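You operate a simulated robot arm through the tools that you are given. There is no shell and no other tool. Be economical: measure what you need, move in short steps, check, and stop when the job is done.

Carry out the task below with a simulated two-armed robot. There is one attempt and no reset: what you move stays moved.

Task
On the top of the mixing bench, fold the flat blue rag in half, so that its two long edges meet.

Only the result counts: the job must be done as asked and must still hold three seconds after the hand-in. Knocking over, shifting, dropping, spilling or breaking anything else fails it. Flat cloth is picked up by pressing the open fingertips on it (5 to 10 N) and closing them slowly along it; thin cloth reads only 2 to 8 mm in the jaws.

Robot
Two 7-joint arms with two-finger parallel grippers on one trunk, on a base that drives. Base frame: it is fixed to the floor where the robot stands at the start and does not move with it; the origin is under the middle of the robot, x ahead of it, y to its left, z up; the surface under the hand at the start is at about z = 800. Lengths are in mm, angles in degrees, forces in N, time in s.
The left shoulder is at the start at [49, 167, 1121], the right one opposite. With the tool pointing down near the work surface each hand reaches from about 400 to 880 mm from the robot's upright axis, wherever it stands, measured 20 degrees to its own side. Places, roughly: top of the mixing bench [600, 0, 800]. Payload 3.43 kg a hand.
Tool frame (each hand has its own): the origin (TCP) lies between the finger pads and is the grasp point; the fingertips stand 34 mm ahead of it; z points along the fingers, y is the line along which they close. Largest opening 128 mm; finger width 24, thickness 12; the body of the gripper, 48 by 130 mm, starts 96 mm behind the TCP.
Orientation is told as [roll, pitch, yaw] about the base's x, y, z axes, in that order, counted from this pose: with the fingers straight down and closing along the base's y, the tool's x points along the base's -x, its y along +y and its z along -z.

Tools
- The arms move only by the tool servo_tool. It takes "left_targets", "right_targets" or both (then of equal length, played together; a hand with none holds still); each is a list of rows, each a list of 3 entries, a list of its own where there are three numbers: the shift along the tool's x, y, z in units of 250 mm (1.0 is 250 mm), then the turn, a rotation vector about the tool's x, y, z in units of 60 degrees (1.0 is 60 degrees), then the finger opening in mm, from 0 to 128. In form: [[[tx, ty, tz], [ax, ay, az], gripper], ...]. A call has 1 to 8 rows; each row is the pose to reach, as a shift and turn from the pose commanded when the call began, along the tool's axes at that moment. A call with a number of a shift or a turn outside -1 to 1 is refused whole. A row lasts 0.2 s, in which the tool goes at most 50 mm and 8.6 degrees; a call with a longer step from one row to the next is refused whole, and so is a gripper value outside its range. A pose out of reach is approached as far as the arm can. The call stops where the force on the tool passes 40 N (or 10 N more than at its start, if that is more) or the arm is blocked; 0.2 s more then pass. Each finger travels about 153 mm/s and halts on what it meets, pressing with about 26 N; the grip force reading is that of the motor and also rises with nothing between the fingers. The clock runs only during rows and for 0.2 s after the last one: add rows that repeat a pose to give the fingers time. The reply holds the time, the measured pose of the TCP, the force on the tool along the base axes, the opening and the grip force, in the units named above and with some noise, with the torque about the TCP (base axes, N m) and any sound that the robot's microphone picked up.
- Cameras (640 x 400 px; columns grow to the right, rows downward): "scene" is now at [108.1, 7.1, 1344.1]; the picture's right is [0.04, -1.00, 0.00], its down [-0.63, -0.03, -0.78] and it looks along [0.78, 0.03, -0.63] (base axes); focal length 283 px, centre (320, 200). "left" rides on the left gripper at [76, 11, -160] in its tool frame; the picture's right is [-0.15, 0.99, 0.00], its down [-0.88, -0.13, -0.46] and it looks along [-0.45, -0.07, 0.89] (tool axes); focal length 234 px, centre (320, 200). "right" rides on the right gripper at [76, -11, -160] in its tool frame; the picture's right is [0.15, 0.99, 0.00], its down [-0.88, 0.13, -0.46] and it looks along [-0.45, 0.07, 0.89] (tool axes); focal length 234 px, centre (320, 200). There is no depth. A picture from a camera that has moved, and an enlarged one, comes with that camera's place and axes in the base frame and with its lens.
- snapshot(camera): a new picture of that camera. The clock stands still meanwhile.
- move_column(by): slides the trunk up (or, below 0, down) by that many mm; the arms and the scene camera ride with it, the base frame stays. It gives what a move gives, with no picture.
- steer(legs): drives the robot by 1 to 6 legs, each [ahead, left, turn to the left] in mm, mm and degrees, along the robot's own axes; the way and the turn of a leg run together, so that a leg with both is an arc; at most 1500 mm and 180 degrees a leg. The arms and the cameras ride along, it lands a little off, and it stops where it bumps. It gives what a move gives.
- aim_head(pan, tilt): turns the head with the scene camera to pan (to the left, within 86 degrees either way) and tilt (down, from -29 to 69), counted from straight ahead of the robot. It gives what a move gives.
- inspect(camera, box): a new picture of the part [left, top, right, bottom] of that camera's present view, enlarged. The clock stands still meanwhile.
- sign_off(): hands the job in; it is judged then, once.

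Go step by step. Nothing tells you exact positions but the pictures and the camera data: compare them with the known pose of the tool, close in by small moves and look again before you grip or let go. The budget is 120 turns and 108 pictures, counting those below and the enlarged ones. Unless the task says otherwise, let go and move clear before handing in.

The tools are called after ">>>" as name(argument=value, ...) on one line, values as JSON. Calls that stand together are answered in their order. servo_tool: Moves the arms, as the interface text tells. Its arguments: {"type":"object","properties":{"left_targets":{"type":"array","items":{"type":"array"}},"right_targets":{"type":"array","items":{"type":"array"}}},"required":[]} The other tools are called the same way: move_column (by) slides the trunk up or down; steer (legs) drives the base; aim_head (pan, tilt) turns the head that bears the scene camera; snapshot (camera) takes a picture; inspect (camera, box) takes an enlarged picture of a part of a camera's view; sign_off () hands the job in.

At the start:

```text
time_s: 0.0
left_tcp_pos: [601.6, 369.9, 1059.5]
left_orientation: [-0.3, -1.2, -0.1]
left_wrist_force: [0.4, -0.4, -0.1]
left_torque: [-0.02, 0.0, 0.02]
left_gripper_width: 128.3
left_finger_force: 0.1
right_tcp_pos: [655.6, -201.8, 1050.2]
right_orientation: [-0.1, -2.1, -0.4]
right_wrist_force: [0.4, -0.5, 0.4]
right_torque: [-0.03, 0.0, -0.04]
right_gripper_width: 127.8
right_finger_force: 0.1
trunk travel left (down, up): [-600.0, 340.0]
robot x, y, heading: [-2.0, -0.3, -0.2]
head pan, tilt: [2.5, 40.2]
```

scene: 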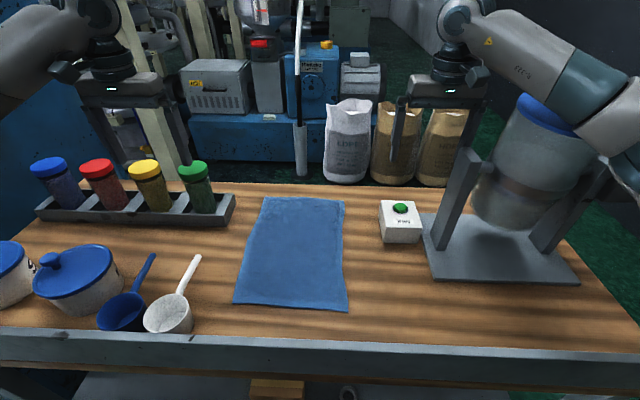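
right: 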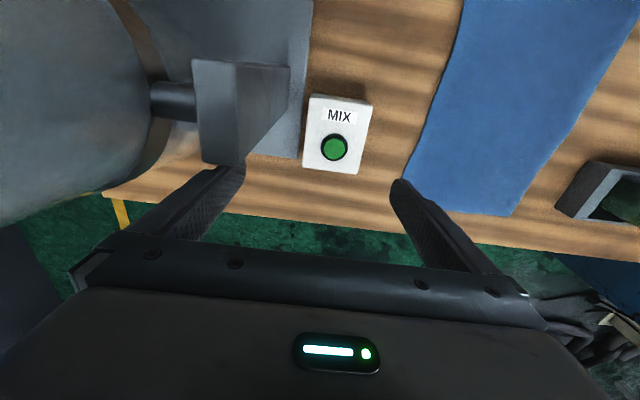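
left: 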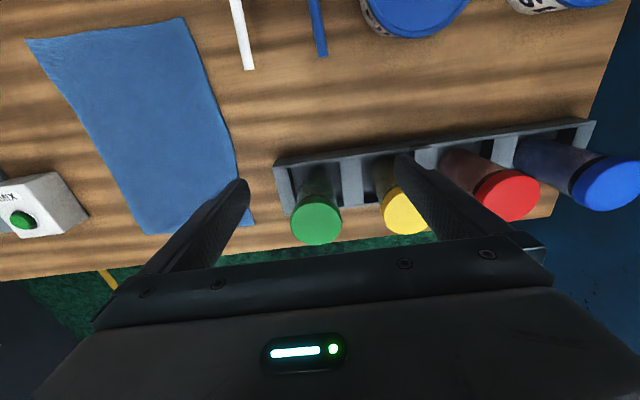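

The rag lies at about x 425–787, y −40 to 203 with its long edges along x, so I plan to carry its left long edge over onto the right one with both hands. I'll check the clearance between the base and the bench before turning the robot a little.

>>> aim_head(pan=0, tilt=69)

>>> snapshot(camera="scene")

```text
time_s: 0.9
left_tcp_pos: [605.9, 370.3, 1058.2]
left_orientation: [-0.3, -0.9, -0.2]
left_wrist_force: [-0.2, -1.0, -0.6]
left_torque: [0.01, 0.02, 0.03]
left_gripper_width: 128.3
left_finger_force: 0.1
right_tcp_pos: [659.5, -202.6, 1052.4]
right_orientation: [-0.3, -2.5, -0.5]
right_wrist_force: [0.7, 0.2, 0.1]
right_torque: [-0.01, 0.01, 0.01]
right_gripper_width: 127.8
right_finger_force: 0.0
trunk travel left (down, up): [-600.0, 340.0]
robot x, y, heading: [2.1, -0.2, -0.2]
head pan, tilt: [0.0, 68.8]
```

```text
104 pictures are left
camera scene: at [84.8, 4.6, 1307.4], right [0.0, -1.0, 0.0], down [-0.93, 0.0, -0.38], along [0.38, -0.01, -0.93], focal length 283 px, centre (320, 200)
```

scene: 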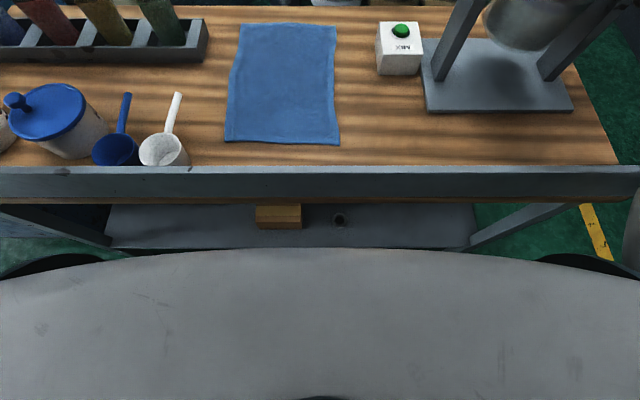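

The torso blocks any view of the base, so I'll leave the robot where it stands. I'll try the start poses first, high up, with the left hand near and the right hand far.

>>> servo_tool(left_targets=[[[0.104, -0.117, 0], [0, 0, 0], 128], [[0.208, -0.233, 0], [0, 0, 0], 100], [[0.312, -0.35, 0], [0, 0, 0], 80], [[0.416, -0.467, 0], [0, 0.01, 0], 60], [[0.52, -0.583, 0], [0, 0.015, 0], 60], [[0.624, -0.7, 0], [0, 0.015, 0], 60]], right_targets=[[[-0.06, 0.13, 0], [0, 0.01, 0], 128], [[-0.12, 0.27, 0], [0, 0.02, 0], 100], [[-0.18, 0.4, 0], [0, 0.03, 0], 80], [[-0.24, 0.53, 0], [0, 0.04, 0], 60], [[-0.3, 0.67, 0], [0, 0.04, 0], 60], [[-0.364, 0.8, 0], [0, 0.04, 0], 60]])

>>> aim_head(pan=3, tilt=45)

>>> snapshot(camera="scene")

```text
time_s: 2.3
left_tcp_pos: [463.9, 190.6, 1048.5]
left_orientation: [-0.1, 0.8, 0.0]
left_wrist_force: [0.3, 0.6, -0.5]
left_torque: [0.01, -0.06, -0.01]
left_gripper_width: 60.0
left_finger_force: 0.1
right_tcp_pos: [765.7, -2.6, 1038.7]
right_orientation: [0.0, 1.3, -0.2]
right_wrist_force: [-0.7, -0.3, 0.7]
right_torque: [-0.02, -0.06, 0.0]
right_gripper_width: 60.1
right_finger_force: 0.0
trunk travel left (down, up): [-600.0, 340.0]
robot x, y, heading: [0.7, 2.6, -0.4]
head pan, tilt: [0.0, 68.8]
```

```text
time_s: 3.2
left_tcp_pos: [465.8, 191.3, 1046.7]
left_orientation: [0.0, 1.0, -0.1]
left_wrist_force: [0.2, -0.3, 0.2]
left_torque: [0.01, 0.02, -0.01]
left_gripper_width: 60.1
left_finger_force: 0.2
right_tcp_pos: [767.6, -4.4, 1036.1]
right_orientation: [0.0, 1.7, -0.3]
right_wrist_force: [-0.3, 0.1, 0.4]
right_torque: [-0.01, -0.02, 0.0]
right_gripper_width: 59.8
right_finger_force: 0.0
trunk travel left (down, up): [-600.0, 340.0]
robot x, y, heading: [0.4, 3.3, -0.3]
head pan, tilt: [3.0, 45.0]
```

```text
103 pictures are left
camera scene: at [131.1, 3.5, 1334.3], right [0.05, -1.0, 0.0], down [-0.71, -0.03, -0.71], along [0.71, 0.03, -0.71], focal length 283 px, centre (320, 200)
```

scene: 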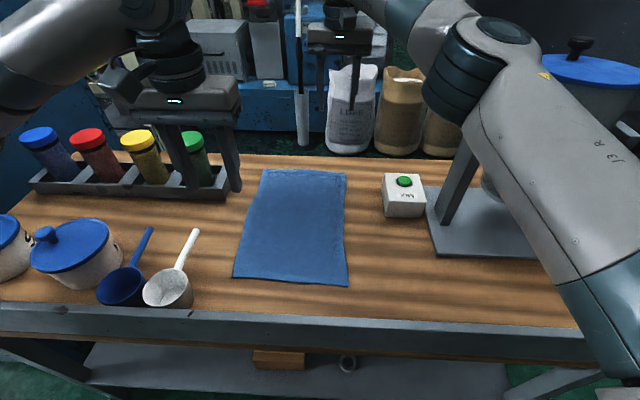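

Both arms are clear of each other, with the right elbow out to the right. Next I move the right hand over the far end of the left edge and lower both part of the way.

>>> servo_tool(right_targets=[[[0.01, 0.13, 0], [0, 0, 0], 60], [[0.02, 0.27, 0], [0, -0.01, 0], 60], [[0.03, 0.4, 0.05], [0, -0.02, 0], 60], [[0.05, 0.53, 0.1], [0, -0.02, 0], 60], [[0.07, 0.67, 0.2], [0, -0.02, 0], 60], [[0.07, 0.77, 0.3], [0, -0.02, 0], 60], [[0.07, 0.77, 0.4], [0, -0.02, 0], 60]], left_targets=[[[0, 0, 0.06], [0, 0, 0], 60], [[0, 0, 0.12], [0, 0, 0], 60], [[0, 0, 0.18], [0, 0, 0], 60], [[0, 0, 0.24], [0, 0, 0], 60], [[0, 0, 0.3], [0, 0, 0], 60], [[0, 0, 0.36], [0, 0, 0], 60], [[0, 0, 0.4], [0, 0, 0], 60]])

>>> snapshot(camera="scene")

>>> snapshot(camera="left")

>>> snapshot(camera="right")

```text
time_s: 4.8
left_tcp_pos: [465.4, 192.0, 947.6]
left_orientation: [-0.1, 1.1, -0.2]
left_wrist_force: [0.2, -0.3, 0.1]
left_torque: [0.02, 0.03, 0.02]
left_gripper_width: 60.1
left_finger_force: 0.1
right_tcp_pos: [726.8, 149.4, 942.9]
right_orientation: [0.2, 0.2, -0.4]
right_wrist_force: [-0.3, 0.2, 0.4]
right_torque: [0.01, 0.06, 0.03]
right_gripper_width: 59.8
right_finger_force: 0.1
right hand out of reach, approached as far as the arm can: row 2, 3, 4, 5, 6, 7
trunk travel left (down, up): [-600.0, 340.0]
robot x, y, heading: [1.5, -0.3, -0.3]
head pan, tilt: [3.0, 45.0]
```

```text
102 pictures are left
camera scene: at [131.9, 3.0, 1334.3], right [0.05, -1.0, 0.0], down [-0.71, -0.03, -0.71], along [0.71, 0.03, -0.71], focal length 283 px, centre (320, 200)
```

scene: 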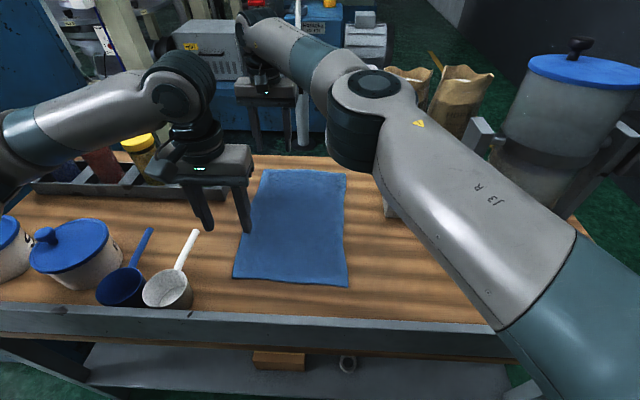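

```text
101 pictures are left
camera left: at [392.2, 202.7, 1108.5], right [0.15, 0.99, 0.0], down [0.89, -0.13, 0.44], along [0.44, -0.07, -0.9], focal length 234 px, centre (320, 200)
```

left: 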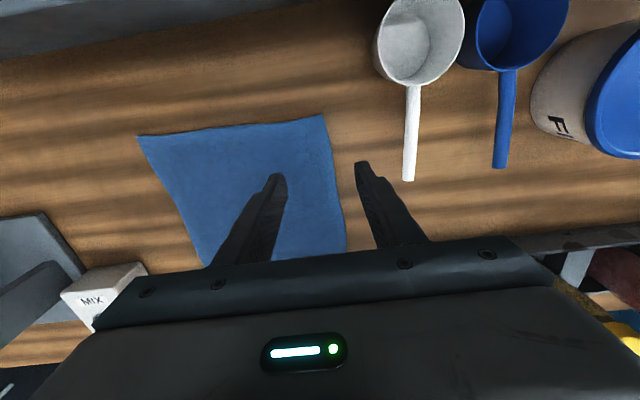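

```text
100 pictures are left
camera right: at [653.3, 137.3, 1101.6], right [-0.14, 0.99, 0.0], down [0.88, 0.12, 0.45], along [0.45, 0.07, -0.89], focal length 234 px, centre (320, 200)
```

right: 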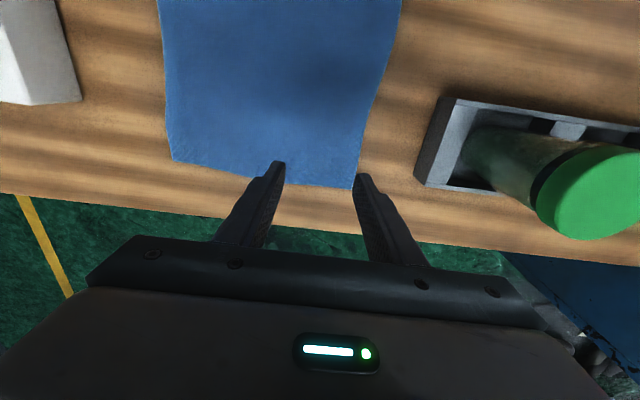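

The right arm's reach ends at about (727, 149), short of the far corner. I'll raise both hands, then turn the base left about 25° in small steps to bring the right shoulder forward.

>>> servo_tool(right_targets=[[[0.03, -0.05, -0.1], [0, 0, 0], 60], [[0.06, -0.1, -0.2], [0, 0, 0], 60], [[0.1, -0.2, -0.3], [0, 0, 0], 60], [[0.15, -0.3, -0.42], [0, 0, 0], 60], [[0.2, -0.46, -0.46], [0, 0, 0], 60], [[0.25, -0.63, -0.5], [0, 0, 0], 60], [[0.3, -0.8, -0.5], [0, 0, 0], 60]], left_targets=[[[0, 0, -0.06], [0, 0, 0], 60], [[0, 0, -0.12], [0, 0, 0], 60], [[0, 0, -0.2], [0, 0, 0], 60], [[0, 0, -0.28], [0, 0, 0], 60], [[0, 0, -0.36], [0, 0, 0], 60], [[0, 0, -0.44], [0, 0, 0], 60], [[0, 0, -0.5], [0, 0, 0], 60]])

>>> steer(legs=[[0, 0, 8]])

```text
time_s: 6.4
left_tcp_pos: [465.5, 190.1, 1072.4]
left_orientation: [0.1, 1.0, -0.2]
left_wrist_force: [0.0, 0.1, -0.6]
left_torque: [0.04, -0.01, -0.01]
left_gripper_width: 60.2
left_finger_force: 0.1
right_tcp_pos: [650.4, -51.5, 1068.4]
right_orientation: [0.1, 0.3, -0.3]
right_wrist_force: [-0.5, -0.4, 0.7]
right_torque: [0.05, 0.02, -0.02]
right_gripper_width: 59.7
right_finger_force: 0.0
trunk travel left (down, up): [-600.0, 340.0]
robot x, y, heading: [-0.9, 1.3, -0.1]
head pan, tilt: [3.0, 45.0]
```

```text
time_s: 7.4
left_tcp_pos: [434.9, 255.6, 1071.9]
left_orientation: [0.0, 0.9, 7.9]
left_wrist_force: [-0.8, -0.4, 0.2]
left_torque: [0.0, 0.03, 0.02]
left_gripper_width: 60.0
left_finger_force: 0.0
right_tcp_pos: [652.0, 42.4, 1068.0]
right_orientation: [0.0, 0.4, 7.6]
right_wrist_force: [-1.0, 0.1, 0.5]
right_torque: [0.01, -0.01, 0.01]
right_gripper_width: 60.2
right_finger_force: 0.1
trunk travel left (down, up): [-600.0, 340.0]
robot x, y, heading: [2.5, 0.1, 7.8]
head pan, tilt: [3.0, 45.0]
```

The small turn went cleanly, so I continue with the rest of it.

>>> steer(legs=[[0, 0, 9], [0, 0, 10]])

>>> aim_head(pan=-25, tilt=50)

>>> snapshot(camera="scene")

```text
time_s: 9.2
left_tcp_pos: [328.4, 381.6, 1071.3]
left_orientation: [0.0, 0.9, 26.8]
left_wrist_force: [0.2, -0.3, -0.1]
left_torque: [-0.01, -0.01, 0.0]
left_gripper_width: 60.0
left_finger_force: 0.0
right_tcp_pos: [603.3, 251.4, 1067.4]
right_orientation: [0.0, 0.4, 26.6]
right_wrist_force: [-0.8, 0.3, -1.2]
right_torque: [-0.01, 0.0, -0.01]
right_gripper_width: 60.0
right_finger_force: 0.0
trunk travel left (down, up): [-600.0, 340.0]
robot x, y, heading: [-1.3, -2.9, 26.7]
head pan, tilt: [3.0, 45.0]
```

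```text
time_s: 10.1
left_tcp_pos: [328.7, 382.1, 1071.7]
left_orientation: [0.0, 0.9, 26.8]
left_wrist_force: [0.2, -0.4, 0.7]
left_torque: [0.02, 0.02, -0.01]
left_gripper_width: 60.0
left_finger_force: 0.1
right_tcp_pos: [603.1, 250.4, 1066.9]
right_orientation: [0.1, 0.5, 26.6]
right_wrist_force: [0.2, -0.5, -0.6]
right_torque: [-0.02, 0.01, -0.04]
right_gripper_width: 59.8
right_finger_force: 0.1
trunk travel left (down, up): [-600.0, 340.0]
robot x, y, heading: [-2.3, -0.9, 26.9]
head pan, tilt: [-25.0, 50.0]
```

```text
99 pictures are left
camera scene: at [121.4, 24.3, 1327.5], right [0.03, -1.0, 0.0], down [-0.77, -0.02, -0.64], along [0.64, 0.02, -0.77], focal length 283 px, centre (320, 200)
```

scene: 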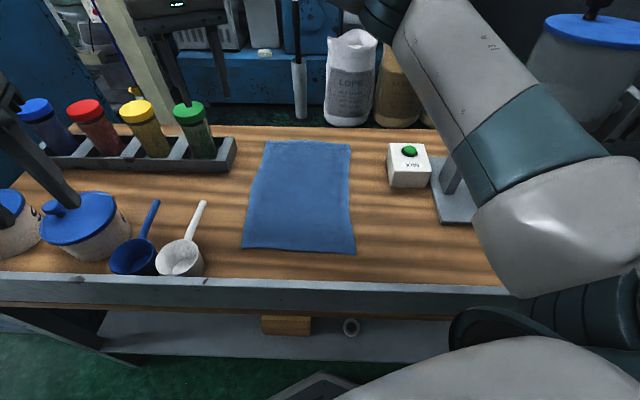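

The turn went fine (heading 27°), and the rag spans x 422–778, y −42 to 201. I'll bring both hands above the left edge, turned back so they close along y.

>>> servo_tool(left_targets=[[[-0.014, -0.16, 0], [0, 0, 0.075], 60], [[-0.029, -0.32, 0], [0, 0, 0.15], 60], [[-0.043, -0.48, 0], [0, 0, 0.225], 50], [[-0.057, -0.64, 0], [0, 0, 0.3], 40], [[-0.072, -0.8, 0], [0, 0, 0.375], 30], [[-0.086, -0.949, 0], [0, 0, 0.447], 24]], right_targets=[[[-0.06, -0.085, 0], [0, 0, 0.075], 60], [[-0.12, -0.17, 0], [0, 0, 0.15], 60], [[-0.18, -0.25, 0], [0, 0, 0.225], 50], [[-0.25, -0.33, 0], [0, 0, 0.3], 40], [[-0.31, -0.42, 0], [0, 0, 0.375], 30], [[-0.381, -0.506, 0], [0, 0, 0.445], 24]])

>>> snapshot(camera="scene")

```text
time_s: 11.5
left_tcp_pos: [455.1, 178.5, 1072.6]
left_orientation: [-0.3, 1.0, -0.1]
left_wrist_force: [1.0, -0.5, 0.1]
left_torque: [0.02, 0.01, 0.01]
left_gripper_width: 24.2
left_finger_force: 0.1
right_tcp_pos: [746.9, 178.0, 1065.2]
right_orientation: [-0.1, 0.5, 0.0]
right_wrist_force: [1.2, -0.5, -0.2]
right_torque: [0.01, 0.03, -0.03]
right_gripper_width: 23.9
right_finger_force: 0.1
trunk travel left (down, up): [-600.0, 340.0]
robot x, y, heading: [1.8, 0.0, 27.1]
head pan, tilt: [-25.0, 50.0]
```

```text
98 pictures are left
camera scene: at [122.9, 22.6, 1327.3], right [0.03, -1.0, 0.0], down [-0.77, -0.02, -0.64], along [0.64, 0.02, -0.77], focal length 283 px, centre (320, 200)
```

scene: 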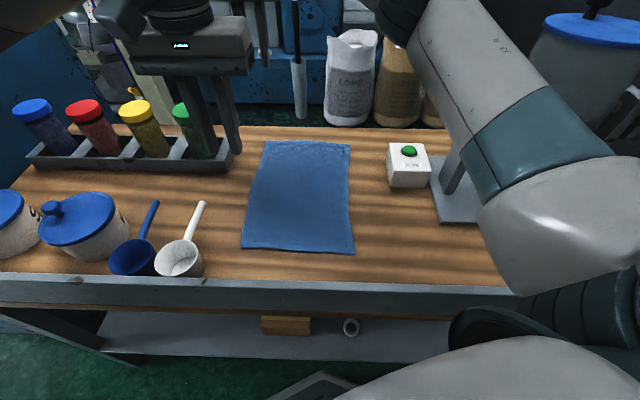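

Both hands are above the left edge and the arms are well apart. I lower them to just over the cloth and look.

>>> servo_tool(left_targets=[[[0, 0, 0.17], [0, 0, 0], 24], [[0, 0, 0.34], [0, 0, 0], 24], [[0, 0, 0.51], [0, 0, 0], 24], [[0, 0, 0.68], [0, 0, 0], 24], [[0, 0, 0.82], [0, 0, 0], 24]], right_targets=[[[0, 0, 0.17], [0, 0, 0], 24], [[0, 0, 0.34], [0, 0, 0], 24], [[0, 0, 0.51], [0, 0, 0], 24], [[0, 0, 0.66], [0, 0, 0], 24], [[0, 0, 0.79], [0, 0, 0], 24]])

>>> snapshot(camera="scene")

>>> snapshot(camera="left")

>>> snapshot(camera="right")

```text
time_s: 12.7
left_tcp_pos: [451.5, 176.7, 867.4]
left_orientation: [-0.5, 0.8, 0.0]
left_wrist_force: [0.6, 0.0, 0.1]
left_torque: [-0.01, 0.03, -0.01]
left_gripper_width: 24.2
left_finger_force: 0.1
right_tcp_pos: [745.3, 180.1, 870.1]
right_orientation: [-0.1, 0.4, 0.0]
right_wrist_force: [0.2, 0.0, -0.1]
right_torque: [-0.01, 0.01, 0.01]
right_gripper_width: 24.3
right_finger_force: 0.1
trunk travel left (down, up): [-600.0, 340.0]
robot x, y, heading: [-2.3, 1.5, 26.8]
head pan, tilt: [-25.0, 50.0]
```

```text
97 pictures are left
camera scene: at [122.1, 24.5, 1327.5], right [0.03, -1.0, 0.0], down [-0.77, -0.02, -0.64], along [0.64, 0.02, -0.77], focal length 283 px, centre (320, 200)
```

scene: 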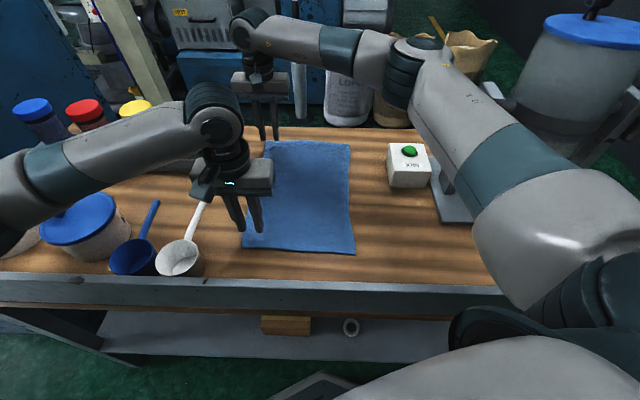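

```text
96 pictures are left
camera left: at [379.5, 190.4, 1027.0], right [0.15, 0.99, -0.01], down [0.89, -0.13, 0.44], along [0.44, -0.07, -0.9], focal length 234 px, centre (320, 200)
```

left: 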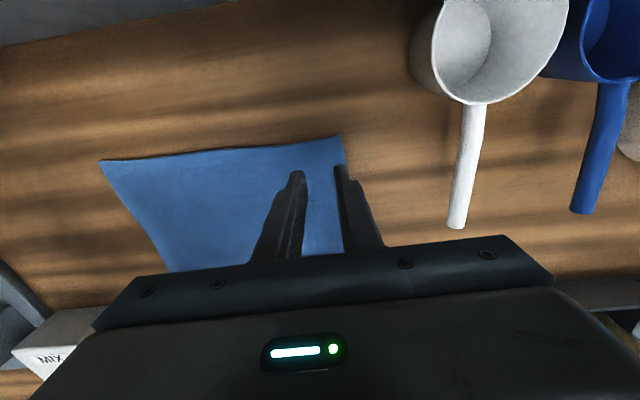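

```text
95 pictures are left
camera right: at [671.7, 169.7, 1028.8], right [-0.15, 0.99, 0.0], down [0.88, 0.13, 0.45], along [0.45, 0.06, -0.89], focal length 234 px, centre (320, 200)
```

right: 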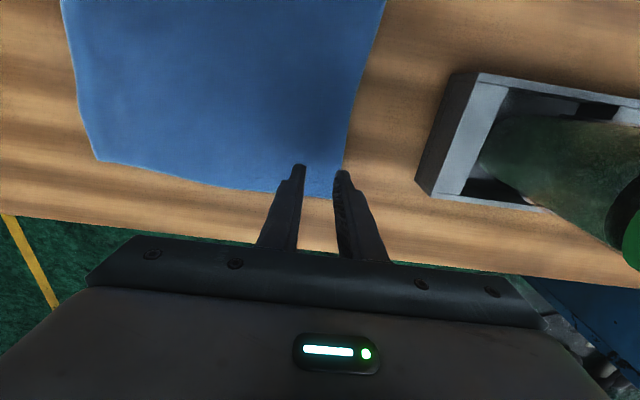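

The outer fingers stand just at the cloth's left edge and the inner ones on the cloth, on both hands. I go down gently towards contact.

>>> servo_tool(left_targets=[[[0, 0, 0.06], [0, 0, 0], 24], [[0, 0, 0.1], [0, 0, 0], 24], [[0, 0, 0.12], [0, 0, 0], 24], [[0, 0, 0.12], [0, 0, 0], 24]], right_targets=[[[0, 0, 0.06], [0, 0, 0], 24], [[0, 0, 0.1], [0, 0, 0], 24], [[0, 0, 0.128], [0, 0, 0], 24], [[0, 0, 0.128], [0, 0, 0], 24]])

```text
time_s: 13.7
left_tcp_pos: [451.8, 177.7, 838.1]
left_orientation: [-0.4, 0.8, -0.1]
left_wrist_force: [1.3, -0.1, 7.5]
left_torque: [0.05, -0.06, 0.01]
left_gripper_width: 24.4
left_finger_force: 0.0
right_tcp_pos: [743.1, 178.9, 838.3]
right_orientation: [-0.1, 0.2, -0.1]
right_wrist_force: [-0.3, 0.7, 0.8]
right_torque: [-0.01, -0.02, 0.01]
right_gripper_width: 23.8
right_finger_force: 0.1
trunk travel left (down, up): [-600.0, 340.0]
robot x, y, heading: [1.0, -4.1, 26.8]
head pan, tilt: [-25.0, 50.0]
```

Left presses at 7.5 N; right is just above the cloth, so I lower only the right.

>>> servo_tool(right_targets=[[[0, 0, 0.01], [0, 0, 0], 24], [[0, 0, 0.016], [0, 0, 0], 24], [[0, 0, 0.016], [0, 0, 0], 24]])

```text
time_s: 14.5
left_tcp_pos: [449.7, 177.4, 838.2]
left_orientation: [-0.5, 0.8, 0.1]
left_wrist_force: [2.6, 0.0, 5.2]
left_torque: [0.05, -0.1, -0.02]
left_gripper_width: 24.0
left_finger_force: 0.1
right_tcp_pos: [743.0, 177.7, 838.0]
right_orientation: [0.0, 0.0, -0.1]
right_wrist_force: [3.9, -0.9, 17.9]
right_torque: [-0.04, -0.15, 0.0]
right_gripper_width: 24.1
right_finger_force: 0.0
trunk travel left (down, up): [-600.0, 340.0]
robot x, y, heading: [1.7, -1.8, 26.7]
head pan, tilt: [-25.0, 50.0]
```

Right presses a bit too hard at 18 N; I ease it slightly and nudge the left down.

>>> servo_tool(right_targets=[[[0, 0, -0.006], [0, 0, 0], 24], [[0, 0, -0.006], [0, 0, 0], 24]], left_targets=[[[0, 0, 0.002], [0, 0, 0], 24], [[0, 0, 0.002], [0, 0, 0], 24]])

```text
time_s: 15.1
left_tcp_pos: [450.9, 176.7, 836.8]
left_orientation: [-0.5, 0.7, 0.0]
left_wrist_force: [2.0, 0.0, 6.2]
left_torque: [0.03, -0.06, -0.01]
left_gripper_width: 24.0
left_finger_force: 0.0
right_tcp_pos: [741.8, 181.0, 837.0]
right_orientation: [-0.1, 0.3, -0.1]
right_wrist_force: [4.6, 0.5, 15.5]
right_torque: [0.0, -0.17, 0.03]
right_gripper_width: 23.6
right_finger_force: 0.0
trunk travel left (down, up): [-600.0, 340.0]
robot x, y, heading: [0.5, -0.5, 26.7]
head pan, tilt: [-25.0, 50.0]
```

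>>> servo_tool(right_targets=[[[0, 0, -0.012], [0, 0, 0], 24], [[0, 0, -0.012], [0, 0, 0], 24]], left_targets=[[[0, 0, 0.002], [0, 0, 0], 24], [[0, 0, 0.002], [0, 0, 0], 24]])

```text
time_s: 15.7
left_tcp_pos: [450.3, 177.2, 837.3]
left_orientation: [-0.4, 0.7, -0.1]
left_wrist_force: [-0.6, -1.7, 12.7]
left_torque: [-0.01, -0.02, -0.04]
left_gripper_width: 24.0
left_finger_force: 0.0
right_tcp_pos: [742.9, 179.2, 839.1]
right_orientation: [-0.1, 0.4, -0.1]
right_wrist_force: [-0.1, 0.8, 2.2]
right_torque: [0.03, 0.0, 0.0]
right_gripper_width: 23.9
right_finger_force: 0.1
trunk travel left (down, up): [-600.0, 340.0]
robot x, y, heading: [0.3, -0.9, 26.8]
head pan, tilt: [-25.0, 50.0]
```

Small corrections first, then a slow close on both hands.

>>> servo_tool(right_targets=[[[0, 0, 0.005], [0, 0, 0], 24], [[0, 0, 0.005], [0, 0, 0], 20], [[0, 0, 0.005], [0, 0, 0], 16], [[0, 0, 0.005], [0, 0, 0], 12], [[0, 0, 0.005], [0, 0, 0], 8], [[0, 0, 0.005], [0, 0, 0], 4], [[0, 0, 0.005], [0, 0, 0], 0], [[0, 0, 0.005], [0, 0, 0], 0]], left_targets=[[[0, 0, -0.001], [0, 0, 0], 24], [[0, 0, -0.001], [0, 0, 0], 20], [[0, 0, -0.001], [0, 0, 0], 16], [[0, 0, -0.001], [0, 0, 0], 12], [[0, 0, -0.001], [0, 0, 0], 8], [[0, 0, -0.001], [0, 0, 0], 4], [[0, 0, -0.001], [0, 0, 0], 0], [[0, 0, -0.001], [0, 0, 0], 0]])

>>> snapshot(camera="left")

>>> snapshot(camera="right")

```text
time_s: 17.5
left_tcp_pos: [449.7, 177.1, 837.5]
left_orientation: [-0.5, 0.8, 0.1]
left_wrist_force: [-0.8, 0.4, 13.7]
left_torque: [0.06, 0.01, 0.01]
left_gripper_width: 0.1
left_finger_force: 26.0
right_tcp_pos: [742.9, 179.1, 837.9]
right_orientation: [-0.2, 0.4, -0.1]
right_wrist_force: [-0.3, -1.2, 3.5]
right_torque: [-0.07, 0.01, -0.04]
right_gripper_width: 3.6
right_finger_force: 25.7
trunk travel left (down, up): [-600.0, 340.0]
robot x, y, heading: [0.3, -2.1, 26.7]
head pan, tilt: [-25.0, 50.0]
```

```text
94 pictures are left
camera left: at [377.6, 190.3, 997.8], right [0.15, 0.99, -0.01], down [0.89, -0.13, 0.44], along [0.44, -0.07, -0.9], focal length 234 px, centre (320, 200)
```

left: 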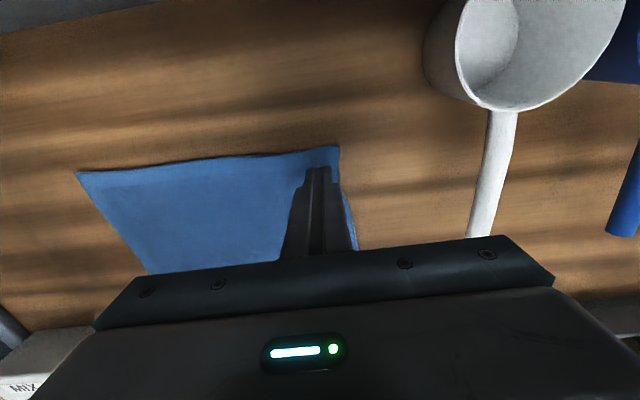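

```text
93 pictures are left
camera right: at [668.4, 168.5, 996.8], right [-0.15, 0.99, 0.0], down [0.88, 0.13, 0.45], along [0.45, 0.06, -0.89], focal length 234 px, centre (320, 200)
```

right: 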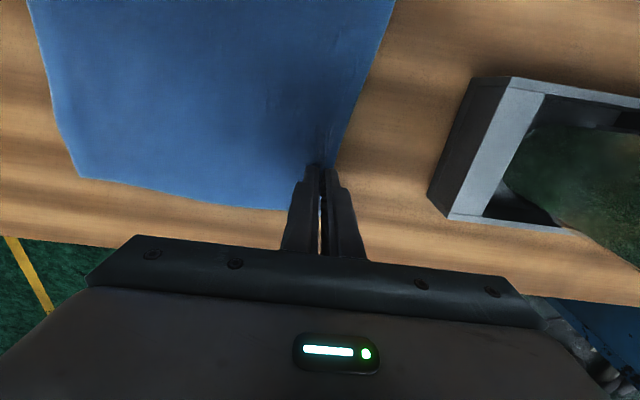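

The right hand has caught the cloth (3.6 mm) but the left slipped (0.1 mm). I reopen the left, set it a few mm further in, and press again.

>>> servo_tool(left_targets=[[[0, 0, -0.02], [0, 0, 0], 10], [[0, -0.008, -0.02], [0, 0, 0], 30], [[0, -0.012, -0.01], [0, 0, 0], 30], [[0, -0.012, -0.002], [0, 0, 0], 30], [[0, -0.012, -0.002], [0, 0, 0], 30]])

```text
time_s: 18.7
left_tcp_pos: [450.7, 174.3, 836.7]
left_orientation: [-0.3, 0.7, -0.1]
left_wrist_force: [-1.4, -0.1, 4.8]
left_torque: [0.06, 0.05, 0.0]
left_gripper_width: 29.7
left_finger_force: 0.0
right_tcp_pos: [742.9, 179.3, 838.3]
right_orientation: [-0.1, 0.3, -0.1]
right_wrist_force: [0.3, 0.0, 2.9]
right_torque: [-0.04, -0.01, -0.04]
right_gripper_width: 3.4
right_finger_force: 26.0
trunk travel left (down, up): [-600.0, 340.0]
robot x, y, heading: [-1.1, -0.6, 26.7]
head pan, tilt: [-25.0, 50.0]
```

>>> servo_tool(left_targets=[[[0, 0, 0.002], [0, 0, 0], 30], [[0, 0, 0.002], [0, 0, 0], 27], [[0, 0, 0.002], [0, 0, 0], 24], [[0, 0, 0.002], [0, 0, 0], 21], [[0, 0, 0.002], [0, 0, 0], 18], [[0, 0, 0.002], [0, 0, 0], 15], [[0, 0, 0.002], [0, 0, 0], 13]])

>>> inspect(camera="left", box=[240, 120, 400, 260])

```text
time_s: 20.3
left_tcp_pos: [450.6, 174.3, 837.3]
left_orientation: [-0.3, 0.8, -0.1]
left_wrist_force: [0.2, -0.8, 11.5]
left_torque: [0.0, -0.03, 0.01]
left_gripper_width: 13.4
left_finger_force: 0.1
right_tcp_pos: [742.0, 178.9, 838.1]
right_orientation: [-0.1, 0.4, -0.1]
right_wrist_force: [0.1, 0.0, 2.5]
right_torque: [0.01, -0.04, -0.02]
right_gripper_width: 3.7
right_finger_force: 26.1
trunk travel left (down, up): [-600.0, 340.0]
robot x, y, heading: [-1.8, -2.1, 26.6]
head pan, tilt: [-25.0, 50.0]
```

```text
2.86 times, centred on (320, 190) of left
camera zoom: at [377.8, 186.9, 997.8], right [0.15, 0.99, -0.01], down [0.89, -0.13, 0.45], along [0.44, -0.07, -0.9], focal length 669 px, centre (320, 229)
```

zoom: 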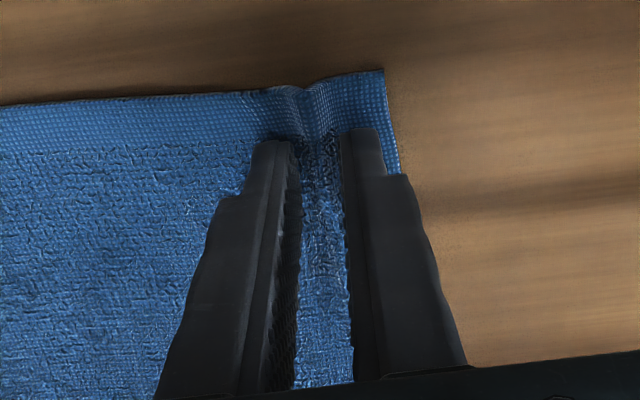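

A ridge is rising between the left fingers, so the press is right. I continue closing.

>>> servo_tool(left_targets=[[[0, 0, 0], [0, 0, 0], 11], [[0, 0, 0], [0, 0, 0], 9], [[0, 0, 0], [0, 0, 0], 7], [[0, 0, 0], [0, 0, 0], 5], [[0, 0, 0], [0, 0, 0], 3], [[0, 0, 0], [0, 0, 0], 1], [[0, 0, 0], [0, 0, 0], 0], [[0, 0, 0], [0, 0, 0], 0]])

>>> inspect(camera="left", box=[240, 120, 400, 260])

>>> inspect(camera="right", box=[240, 120, 400, 260])

```text
time_s: 22.1
left_tcp_pos: [450.4, 174.4, 837.0]
left_orientation: [-0.4, 0.8, 0.0]
left_wrist_force: [0.9, 0.7, 13.0]
left_torque: [0.02, -0.01, 0.01]
left_gripper_width: 3.6
left_finger_force: 25.7
right_tcp_pos: [742.7, 180.6, 837.6]
right_orientation: [-0.1, 0.3, -0.1]
right_wrist_force: [1.0, 0.8, 4.0]
right_torque: [0.0, -0.02, 0.0]
right_gripper_width: 3.6
right_finger_force: 26.0
trunk travel left (down, up): [-600.0, 340.0]
robot x, y, heading: [-0.6, 2.4, 26.6]
head pan, tilt: [-25.0, 50.0]
```

```text
2.86 times, centred on (320, 190) of left
camera zoom: at [377.7, 186.9, 997.8], right [0.15, 0.99, -0.01], down [0.89, -0.13, 0.44], along [0.44, -0.07, -0.9], focal length 669 px, centre (320, 229)
```

zoom: 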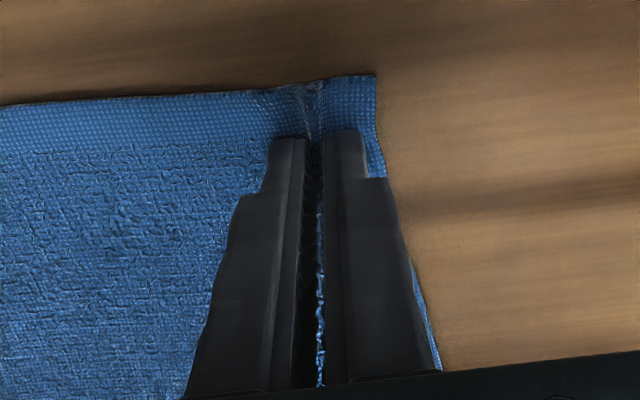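

```text
2.86 times, centred on (320, 190) of right
camera zoom: at [668.6, 168.5, 996.7], right [-0.15, 0.99, 0.0], down [0.88, 0.13, 0.45], along [0.45, 0.07, -0.89], focal length 669 px, centre (320, 229)
```

zoom: 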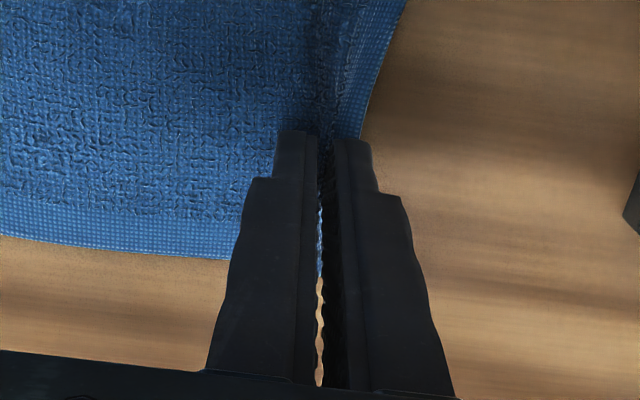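

Both hands now hold the edge (3.6 mm each). I lift along an arc about the fold line at y ≈ 80, the first half now.

>>> servo_tool(left_targets=[[[0, 0, -0.06], [0, 0, 0], 0], [[0, -0.016, -0.12], [0, 0, 0], 0], [[0, -0.04, -0.18], [0, 0, 0], 0], [[0, -0.08, -0.24], [0, 0, 0], 0], [[0, -0.128, -0.288], [0, 0, 0], 0], [[0, -0.18, -0.328], [0, 0, 0], 0], [[0, -0.232, -0.352], [0, 0, 0], 0], [[0, -0.28, -0.368], [0, 0, 0], 0]], right_targets=[[[0, 0, -0.06], [0, 0, 0], 0], [[0, -0.016, -0.12], [0, 0, 0], 0], [[0, -0.04, -0.18], [0, 0, 0], 0], [[0, -0.08, -0.24], [0, 0, 0], 0], [[0, -0.128, -0.288], [0, 0, 0], 0], [[0, -0.18, -0.328], [0, 0, 0], 0], [[0, -0.232, -0.352], [0, 0, 0], 0], [[0, -0.29, -0.368], [0, 0, 0], 0]])

>>> snapshot(camera="scene")

>>> snapshot(camera="left")

```text
time_s: 23.9
left_tcp_pos: [452.2, 105.3, 929.1]
left_orientation: [-0.4, 0.8, 0.0]
left_wrist_force: [0.8, -0.5, -0.4]
left_torque: [0.02, -0.02, -0.01]
left_gripper_width: 3.7
left_finger_force: 26.3
right_tcp_pos: [743.7, 105.4, 929.3]
right_orientation: [0.0, 0.3, 0.0]
right_wrist_force: [0.5, 0.2, -0.2]
right_torque: [0.03, 0.0, -0.03]
right_gripper_width: 3.5
right_finger_force: 26.0
trunk travel left (down, up): [-600.0, 340.0]
robot x, y, heading: [-0.5, 1.8, 26.8]
head pan, tilt: [-25.0, 50.0]
```

```text
89 pictures are left
camera scene: at [121.5, 22.9, 1327.5], right [0.03, -1.0, 0.0], down [-0.77, -0.02, -0.64], along [0.64, 0.02, -0.77], focal length 283 px, centre (320, 200)
```

scene: 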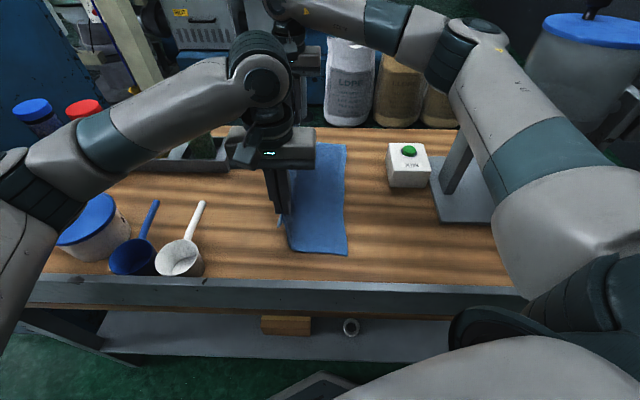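

```text
88 pictures are left
camera left: at [380.6, 116.7, 1090.2], right [0.15, 0.99, -0.01], down [0.89, -0.13, 0.44], along [0.44, -0.07, -0.9], focal length 234 px, centre (320, 200)
```

left: 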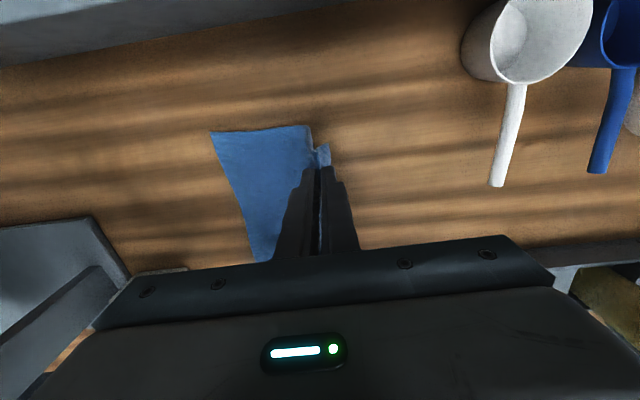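

The cloth rises well; its resting right edge has drawn in to about y −23 (near end) and −35 (far end). I continue the arc down toward there.

>>> servo_tool(left_targets=[[[0, -0.072, 0], [0, 0, 0], 0], [[0, -0.144, 0.008], [0, 0, 0], 0], [[0, -0.216, 0.03], [0, 0, 0], 0], [[0, -0.288, 0.064], [0, 0, 0], 0], [[0, -0.36, 0.112], [0, 0, 0], 0], [[0, -0.42, 0.16], [0, 0, 0], 0], [[0, -0.47, 0.208], [0, 0, 0], 0], [[0, -0.5, 0.24], [0, 0, 0], 0]], right_targets=[[[0, -0.076, 0], [0, 0, 0], 0], [[0, -0.152, 0.008], [0, 0, 0], 0], [[0, -0.23, 0.03], [0, 0, 0], 0], [[0, -0.31, 0.064], [0, 0, 0], 0], [[0, -0.385, 0.112], [0, 0, 0], 0], [[0, -0.45, 0.16], [0, 0, 0], 0], [[0, -0.51, 0.208], [0, 0, 0], 0], [[0, -0.54, 0.24], [0, 0, 0], 0]])

>>> snapshot(camera="scene")

>>> snapshot(camera="left")

>>> snapshot(camera="right")

```text
time_s: 25.9
left_tcp_pos: [468.4, 58.9, 872.2]
left_orientation: [-1.4, 0.3, 5.9]
left_wrist_force: [0.1, 0.2, 0.2]
left_torque: [-0.01, -0.02, -0.03]
left_gripper_width: 3.5
left_finger_force: 26.1
right_tcp_pos: [756.4, 100.2, 883.6]
right_orientation: [-0.5, -0.8, 7.4]
right_wrist_force: [-0.1, 0.0, 1.1]
right_torque: [-0.03, -0.01, -0.11]
right_gripper_width: 3.4
right_finger_force: 25.8
trunk travel left (down, up): [-600.0, 340.0]
robot x, y, heading: [24.4, 22.2, 32.8]
head pan, tilt: [-25.0, 50.0]
stopped in row 8 (left hand): the arm was blocked; the commanded pose is now the measured one
```

```text
87 pictures are left
camera scene: at [129.4, 76.7, 1326.7], right [0.14, -0.99, 0.02], down [-0.75, -0.11, -0.65], along [0.65, 0.07, -0.76], focal length 283 px, centre (320, 200)
```

scene: 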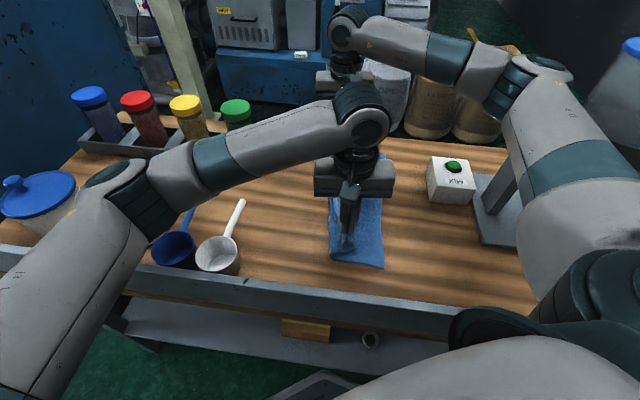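

```text
86 pictures are left
camera left: at [392.9, 66.8, 1032.7], right [0.04, 1.0, -0.02], down [0.89, -0.03, 0.45], along [0.45, -0.04, -0.89], focal length 234 px, centre (320, 200)
```

left: 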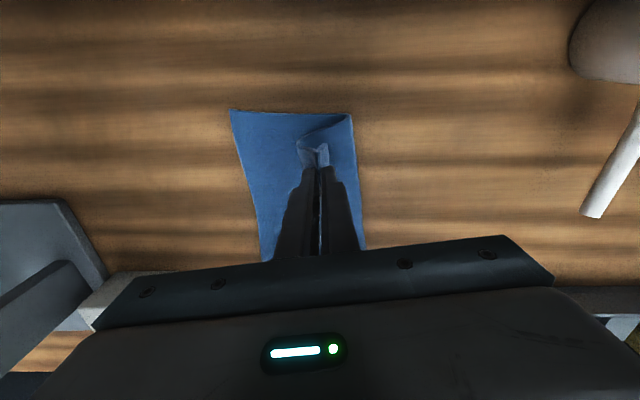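

```text
85 pictures are left
camera right: at [680.7, 80.6, 1040.7], right [-0.27, 0.96, -0.01], down [0.85, 0.25, 0.47], along [0.45, 0.12, -0.88], focal length 234 px, centre (320, 200)
```

right: 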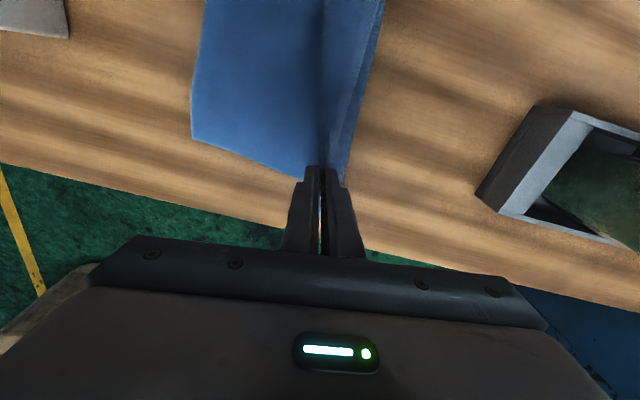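

The move was blocked and the base got pushed (heading now 32.8°), so an arm is touching something. I look around before moving.

>>> aim_head(pan=-70, tilt=35)

>>> snapshot(camera="scene")

```text
time_s: 27.0
left_tcp_pos: [469.0, 60.2, 873.9]
left_orientation: [-1.5, 0.3, 6.0]
left_wrist_force: [-0.2, 0.0, 0.3]
left_torque: [0.03, -0.04, -0.09]
left_gripper_width: 3.6
left_finger_force: 25.9
right_tcp_pos: [755.8, 100.2, 879.6]
right_orientation: [-0.7, -0.5, 7.4]
right_wrist_force: [0.0, -0.4, 0.0]
right_torque: [0.0, -0.01, -0.07]
right_gripper_width: 3.4
right_finger_force: 25.9
trunk travel left (down, up): [-600.0, 340.0]
robot x, y, heading: [27.3, 18.8, 32.7]
head pan, tilt: [-70.0, 35.0]
```

```text
84 pictures are left
camera scene: at [123.9, 14.6, 1350.4], right [-0.6, -0.8, 0.01], down [-0.45, 0.33, -0.83], along [0.66, -0.51, -0.56], focal length 283 px, centre (320, 200)
```

scene: 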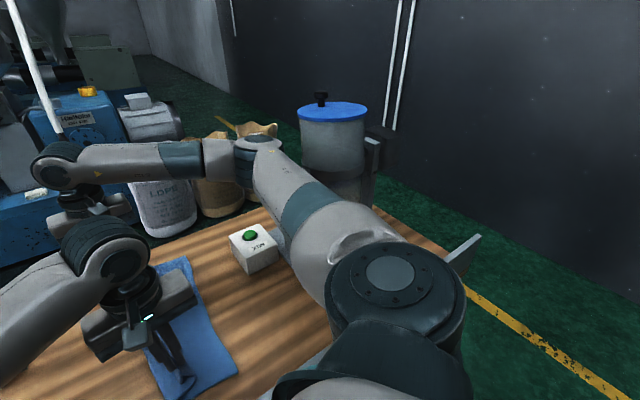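

The right elbow, at about (550, −170), seems to have pressed on the mixer because the turned robot bends that arm outward. I'll ease the hands back up the arc, away from it, then turn the base back right in small steps.

>>> servo_tool(right_targets=[[[-0.007, 0.06, -0.03], [0, 0, 0], 0], [[-0.015, 0.12, -0.06], [0, 0, 0], 0], [[-0.022, 0.18, -0.08], [0, 0, 0], 0], [[-0.029, 0.238, -0.1], [0, 0, 0], 0]], left_targets=[[[-0.004, 0.035, -0.03], [0, 0, 0], 0], [[-0.008, 0.07, -0.06], [0, 0, 0], 0], [[-0.012, 0.105, -0.09], [0, 0, 0], 0], [[-0.015, 0.139, -0.12], [0, 0, 0], 0]])

>>> snapshot(camera="scene")

```text
time_s: 28.0
left_tcp_pos: [478.7, 77.3, 899.7]
left_orientation: [-0.4, 0.8, 5.4]
left_wrist_force: [1.0, -0.1, -0.8]
left_torque: [-0.05, -0.03, -0.09]
left_gripper_width: 3.5
left_finger_force: 25.5
right_tcp_pos: [767.8, 130.2, 899.9]
right_orientation: [0.3, 0.0, 6.1]
right_wrist_force: [-0.8, 0.2, -0.7]
right_torque: [-0.08, 0.02, -0.03]
right_gripper_width: 3.3
right_finger_force: 25.8
trunk travel left (down, up): [-600.0, 340.0]
robot x, y, heading: [28.3, 19.7, 32.3]
head pan, tilt: [-70.0, 35.0]
```

```text
83 pictures are left
camera scene: at [136.6, -8.4, 1349.2], right [-0.61, -0.79, 0.0], down [-0.45, 0.35, -0.82], along [0.65, -0.5, -0.57], focal length 283 px, centre (320, 200)
```

scene: 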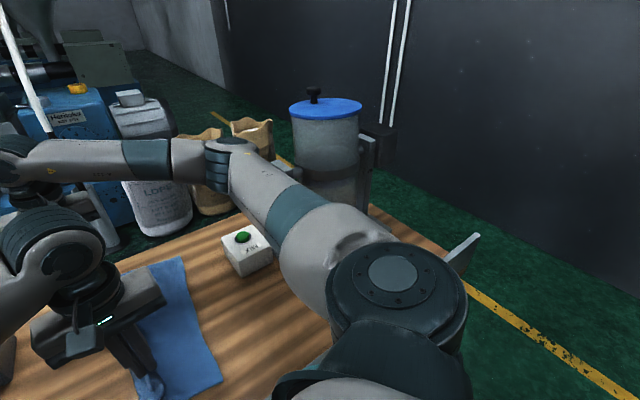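

Contact is relieved and the button box is unmoved. I now shift the base left and back while turning it slightly right, which frees the right elbow and keeps the hands on the arc.

>>> steer(legs=[[19, 82, -5]])

>>> aim_head(pan=-40, tilt=45)

>>> snapshot(camera="scene")

```text
time_s: 29.1
left_tcp_pos: [456.4, 117.3, 899.0]
left_orientation: [-0.4, 0.8, 0.4]
left_wrist_force: [0.5, 0.5, -0.2]
left_torque: [-0.05, -0.03, 0.0]
left_gripper_width: 3.4
left_finger_force: 25.8
right_tcp_pos: [750.8, 145.9, 899.4]
right_orientation: [0.2, -0.1, 1.2]
right_wrist_force: [-0.1, 0.1, 0.0]
right_torque: [-0.03, 0.03, 0.04]
right_gripper_width: 3.1
right_finger_force: 26.1
trunk travel left (down, up): [-600.0, 340.0]
robot x, y, heading: [2.6, 98.9, 27.2]
head pan, tilt: [-70.0, 35.0]
```

```text
time_s: 30.0
left_tcp_pos: [457.0, 115.3, 899.8]
left_orientation: [-0.4, 0.8, 0.4]
left_wrist_force: [0.6, -0.3, 0.4]
left_torque: [-0.01, -0.01, 0.0]
left_gripper_width: 3.6
left_finger_force: 26.1
right_tcp_pos: [751.5, 146.0, 900.2]
right_orientation: [0.3, -0.1, 1.2]
right_wrist_force: [-0.7, 0.2, 0.4]
right_torque: [-0.04, -0.04, 0.01]
right_gripper_width: 3.4
right_finger_force: 25.7
trunk travel left (down, up): [-600.0, 340.0]
robot x, y, heading: [0.8, 95.4, 27.1]
head pan, tilt: [-40.0, 45.0]
```

```text
82 pictures are left
camera scene: at [125.6, 101.9, 1334.4], right [-0.22, -0.97, 0.0], down [-0.69, 0.16, -0.71], along [0.69, -0.16, -0.71], focal length 283 px, centre (320, 200)
```

scene: 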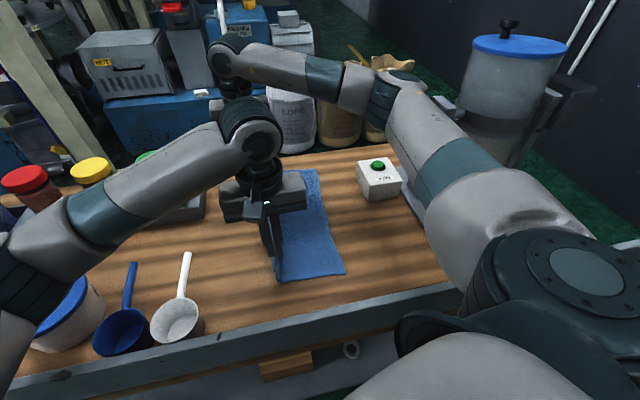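

The grips held, the tools are square again and the base is at (1, 97, 27°). I keep alternating small right turns of the base with counter-moves of the hands.

>>> steer(legs=[[0, 0, -6]])

>>> servo_tool(right_targets=[[[0.005, 0.07, 0], [0, 0, -0.03], 0], [[0.01, 0.14, 0], [0, 0, -0.06], 0], [[0.02, 0.21, 0], [0, 0, -0.08], 0], [[0.026, 0.28, 0], [0, 0, -0.1], 0]], left_targets=[[[0.005, 0.045, 0], [0, 0, -0.03], 0], [[0.01, 0.09, 0], [0, 0, -0.06], 0], [[0.015, 0.13, 0], [0, 0, -0.08], 0], [[0.018, 0.16, 0], [0, 0, -0.1], 0]])

```text
time_s: 31.0
left_tcp_pos: [456.8, 70.5, 900.8]
left_orientation: [-0.6, 0.8, -5.5]
left_wrist_force: [1.3, 0.2, 0.2]
left_torque: [-0.04, -0.04, 0.08]
left_gripper_width: 3.5
left_finger_force: 26.1
right_tcp_pos: [752.2, 68.4, 902.1]
right_orientation: [0.3, -0.2, -4.7]
right_wrist_force: [-1.2, 0.6, 0.2]
right_torque: [-0.06, 0.05, 0.07]
right_gripper_width: 3.2
right_finger_force: 26.0
trunk travel left (down, up): [-600.0, 340.0]
robot x, y, heading: [2.6, 96.2, 21.2]
head pan, tilt: [-40.0, 45.0]
```

```text
time_s: 32.0
left_tcp_pos: [457.2, 109.9, 899.6]
left_orientation: [-0.3, 0.8, 0.3]
left_wrist_force: [1.3, 0.7, 0.5]
left_torque: [-0.02, -0.01, -0.02]
left_gripper_width: 3.6
left_finger_force: 25.9
right_tcp_pos: [749.8, 139.6, 901.7]
right_orientation: [0.4, -0.3, 1.3]
right_wrist_force: [-0.9, 0.1, 0.5]
right_torque: [-0.06, 0.05, 0.01]
right_gripper_width: 3.5
right_finger_force: 25.9
trunk travel left (down, up): [-600.0, 340.0]
robot x, y, heading: [0.6, 99.4, 21.1]
head pan, tilt: [-40.0, 45.0]
```

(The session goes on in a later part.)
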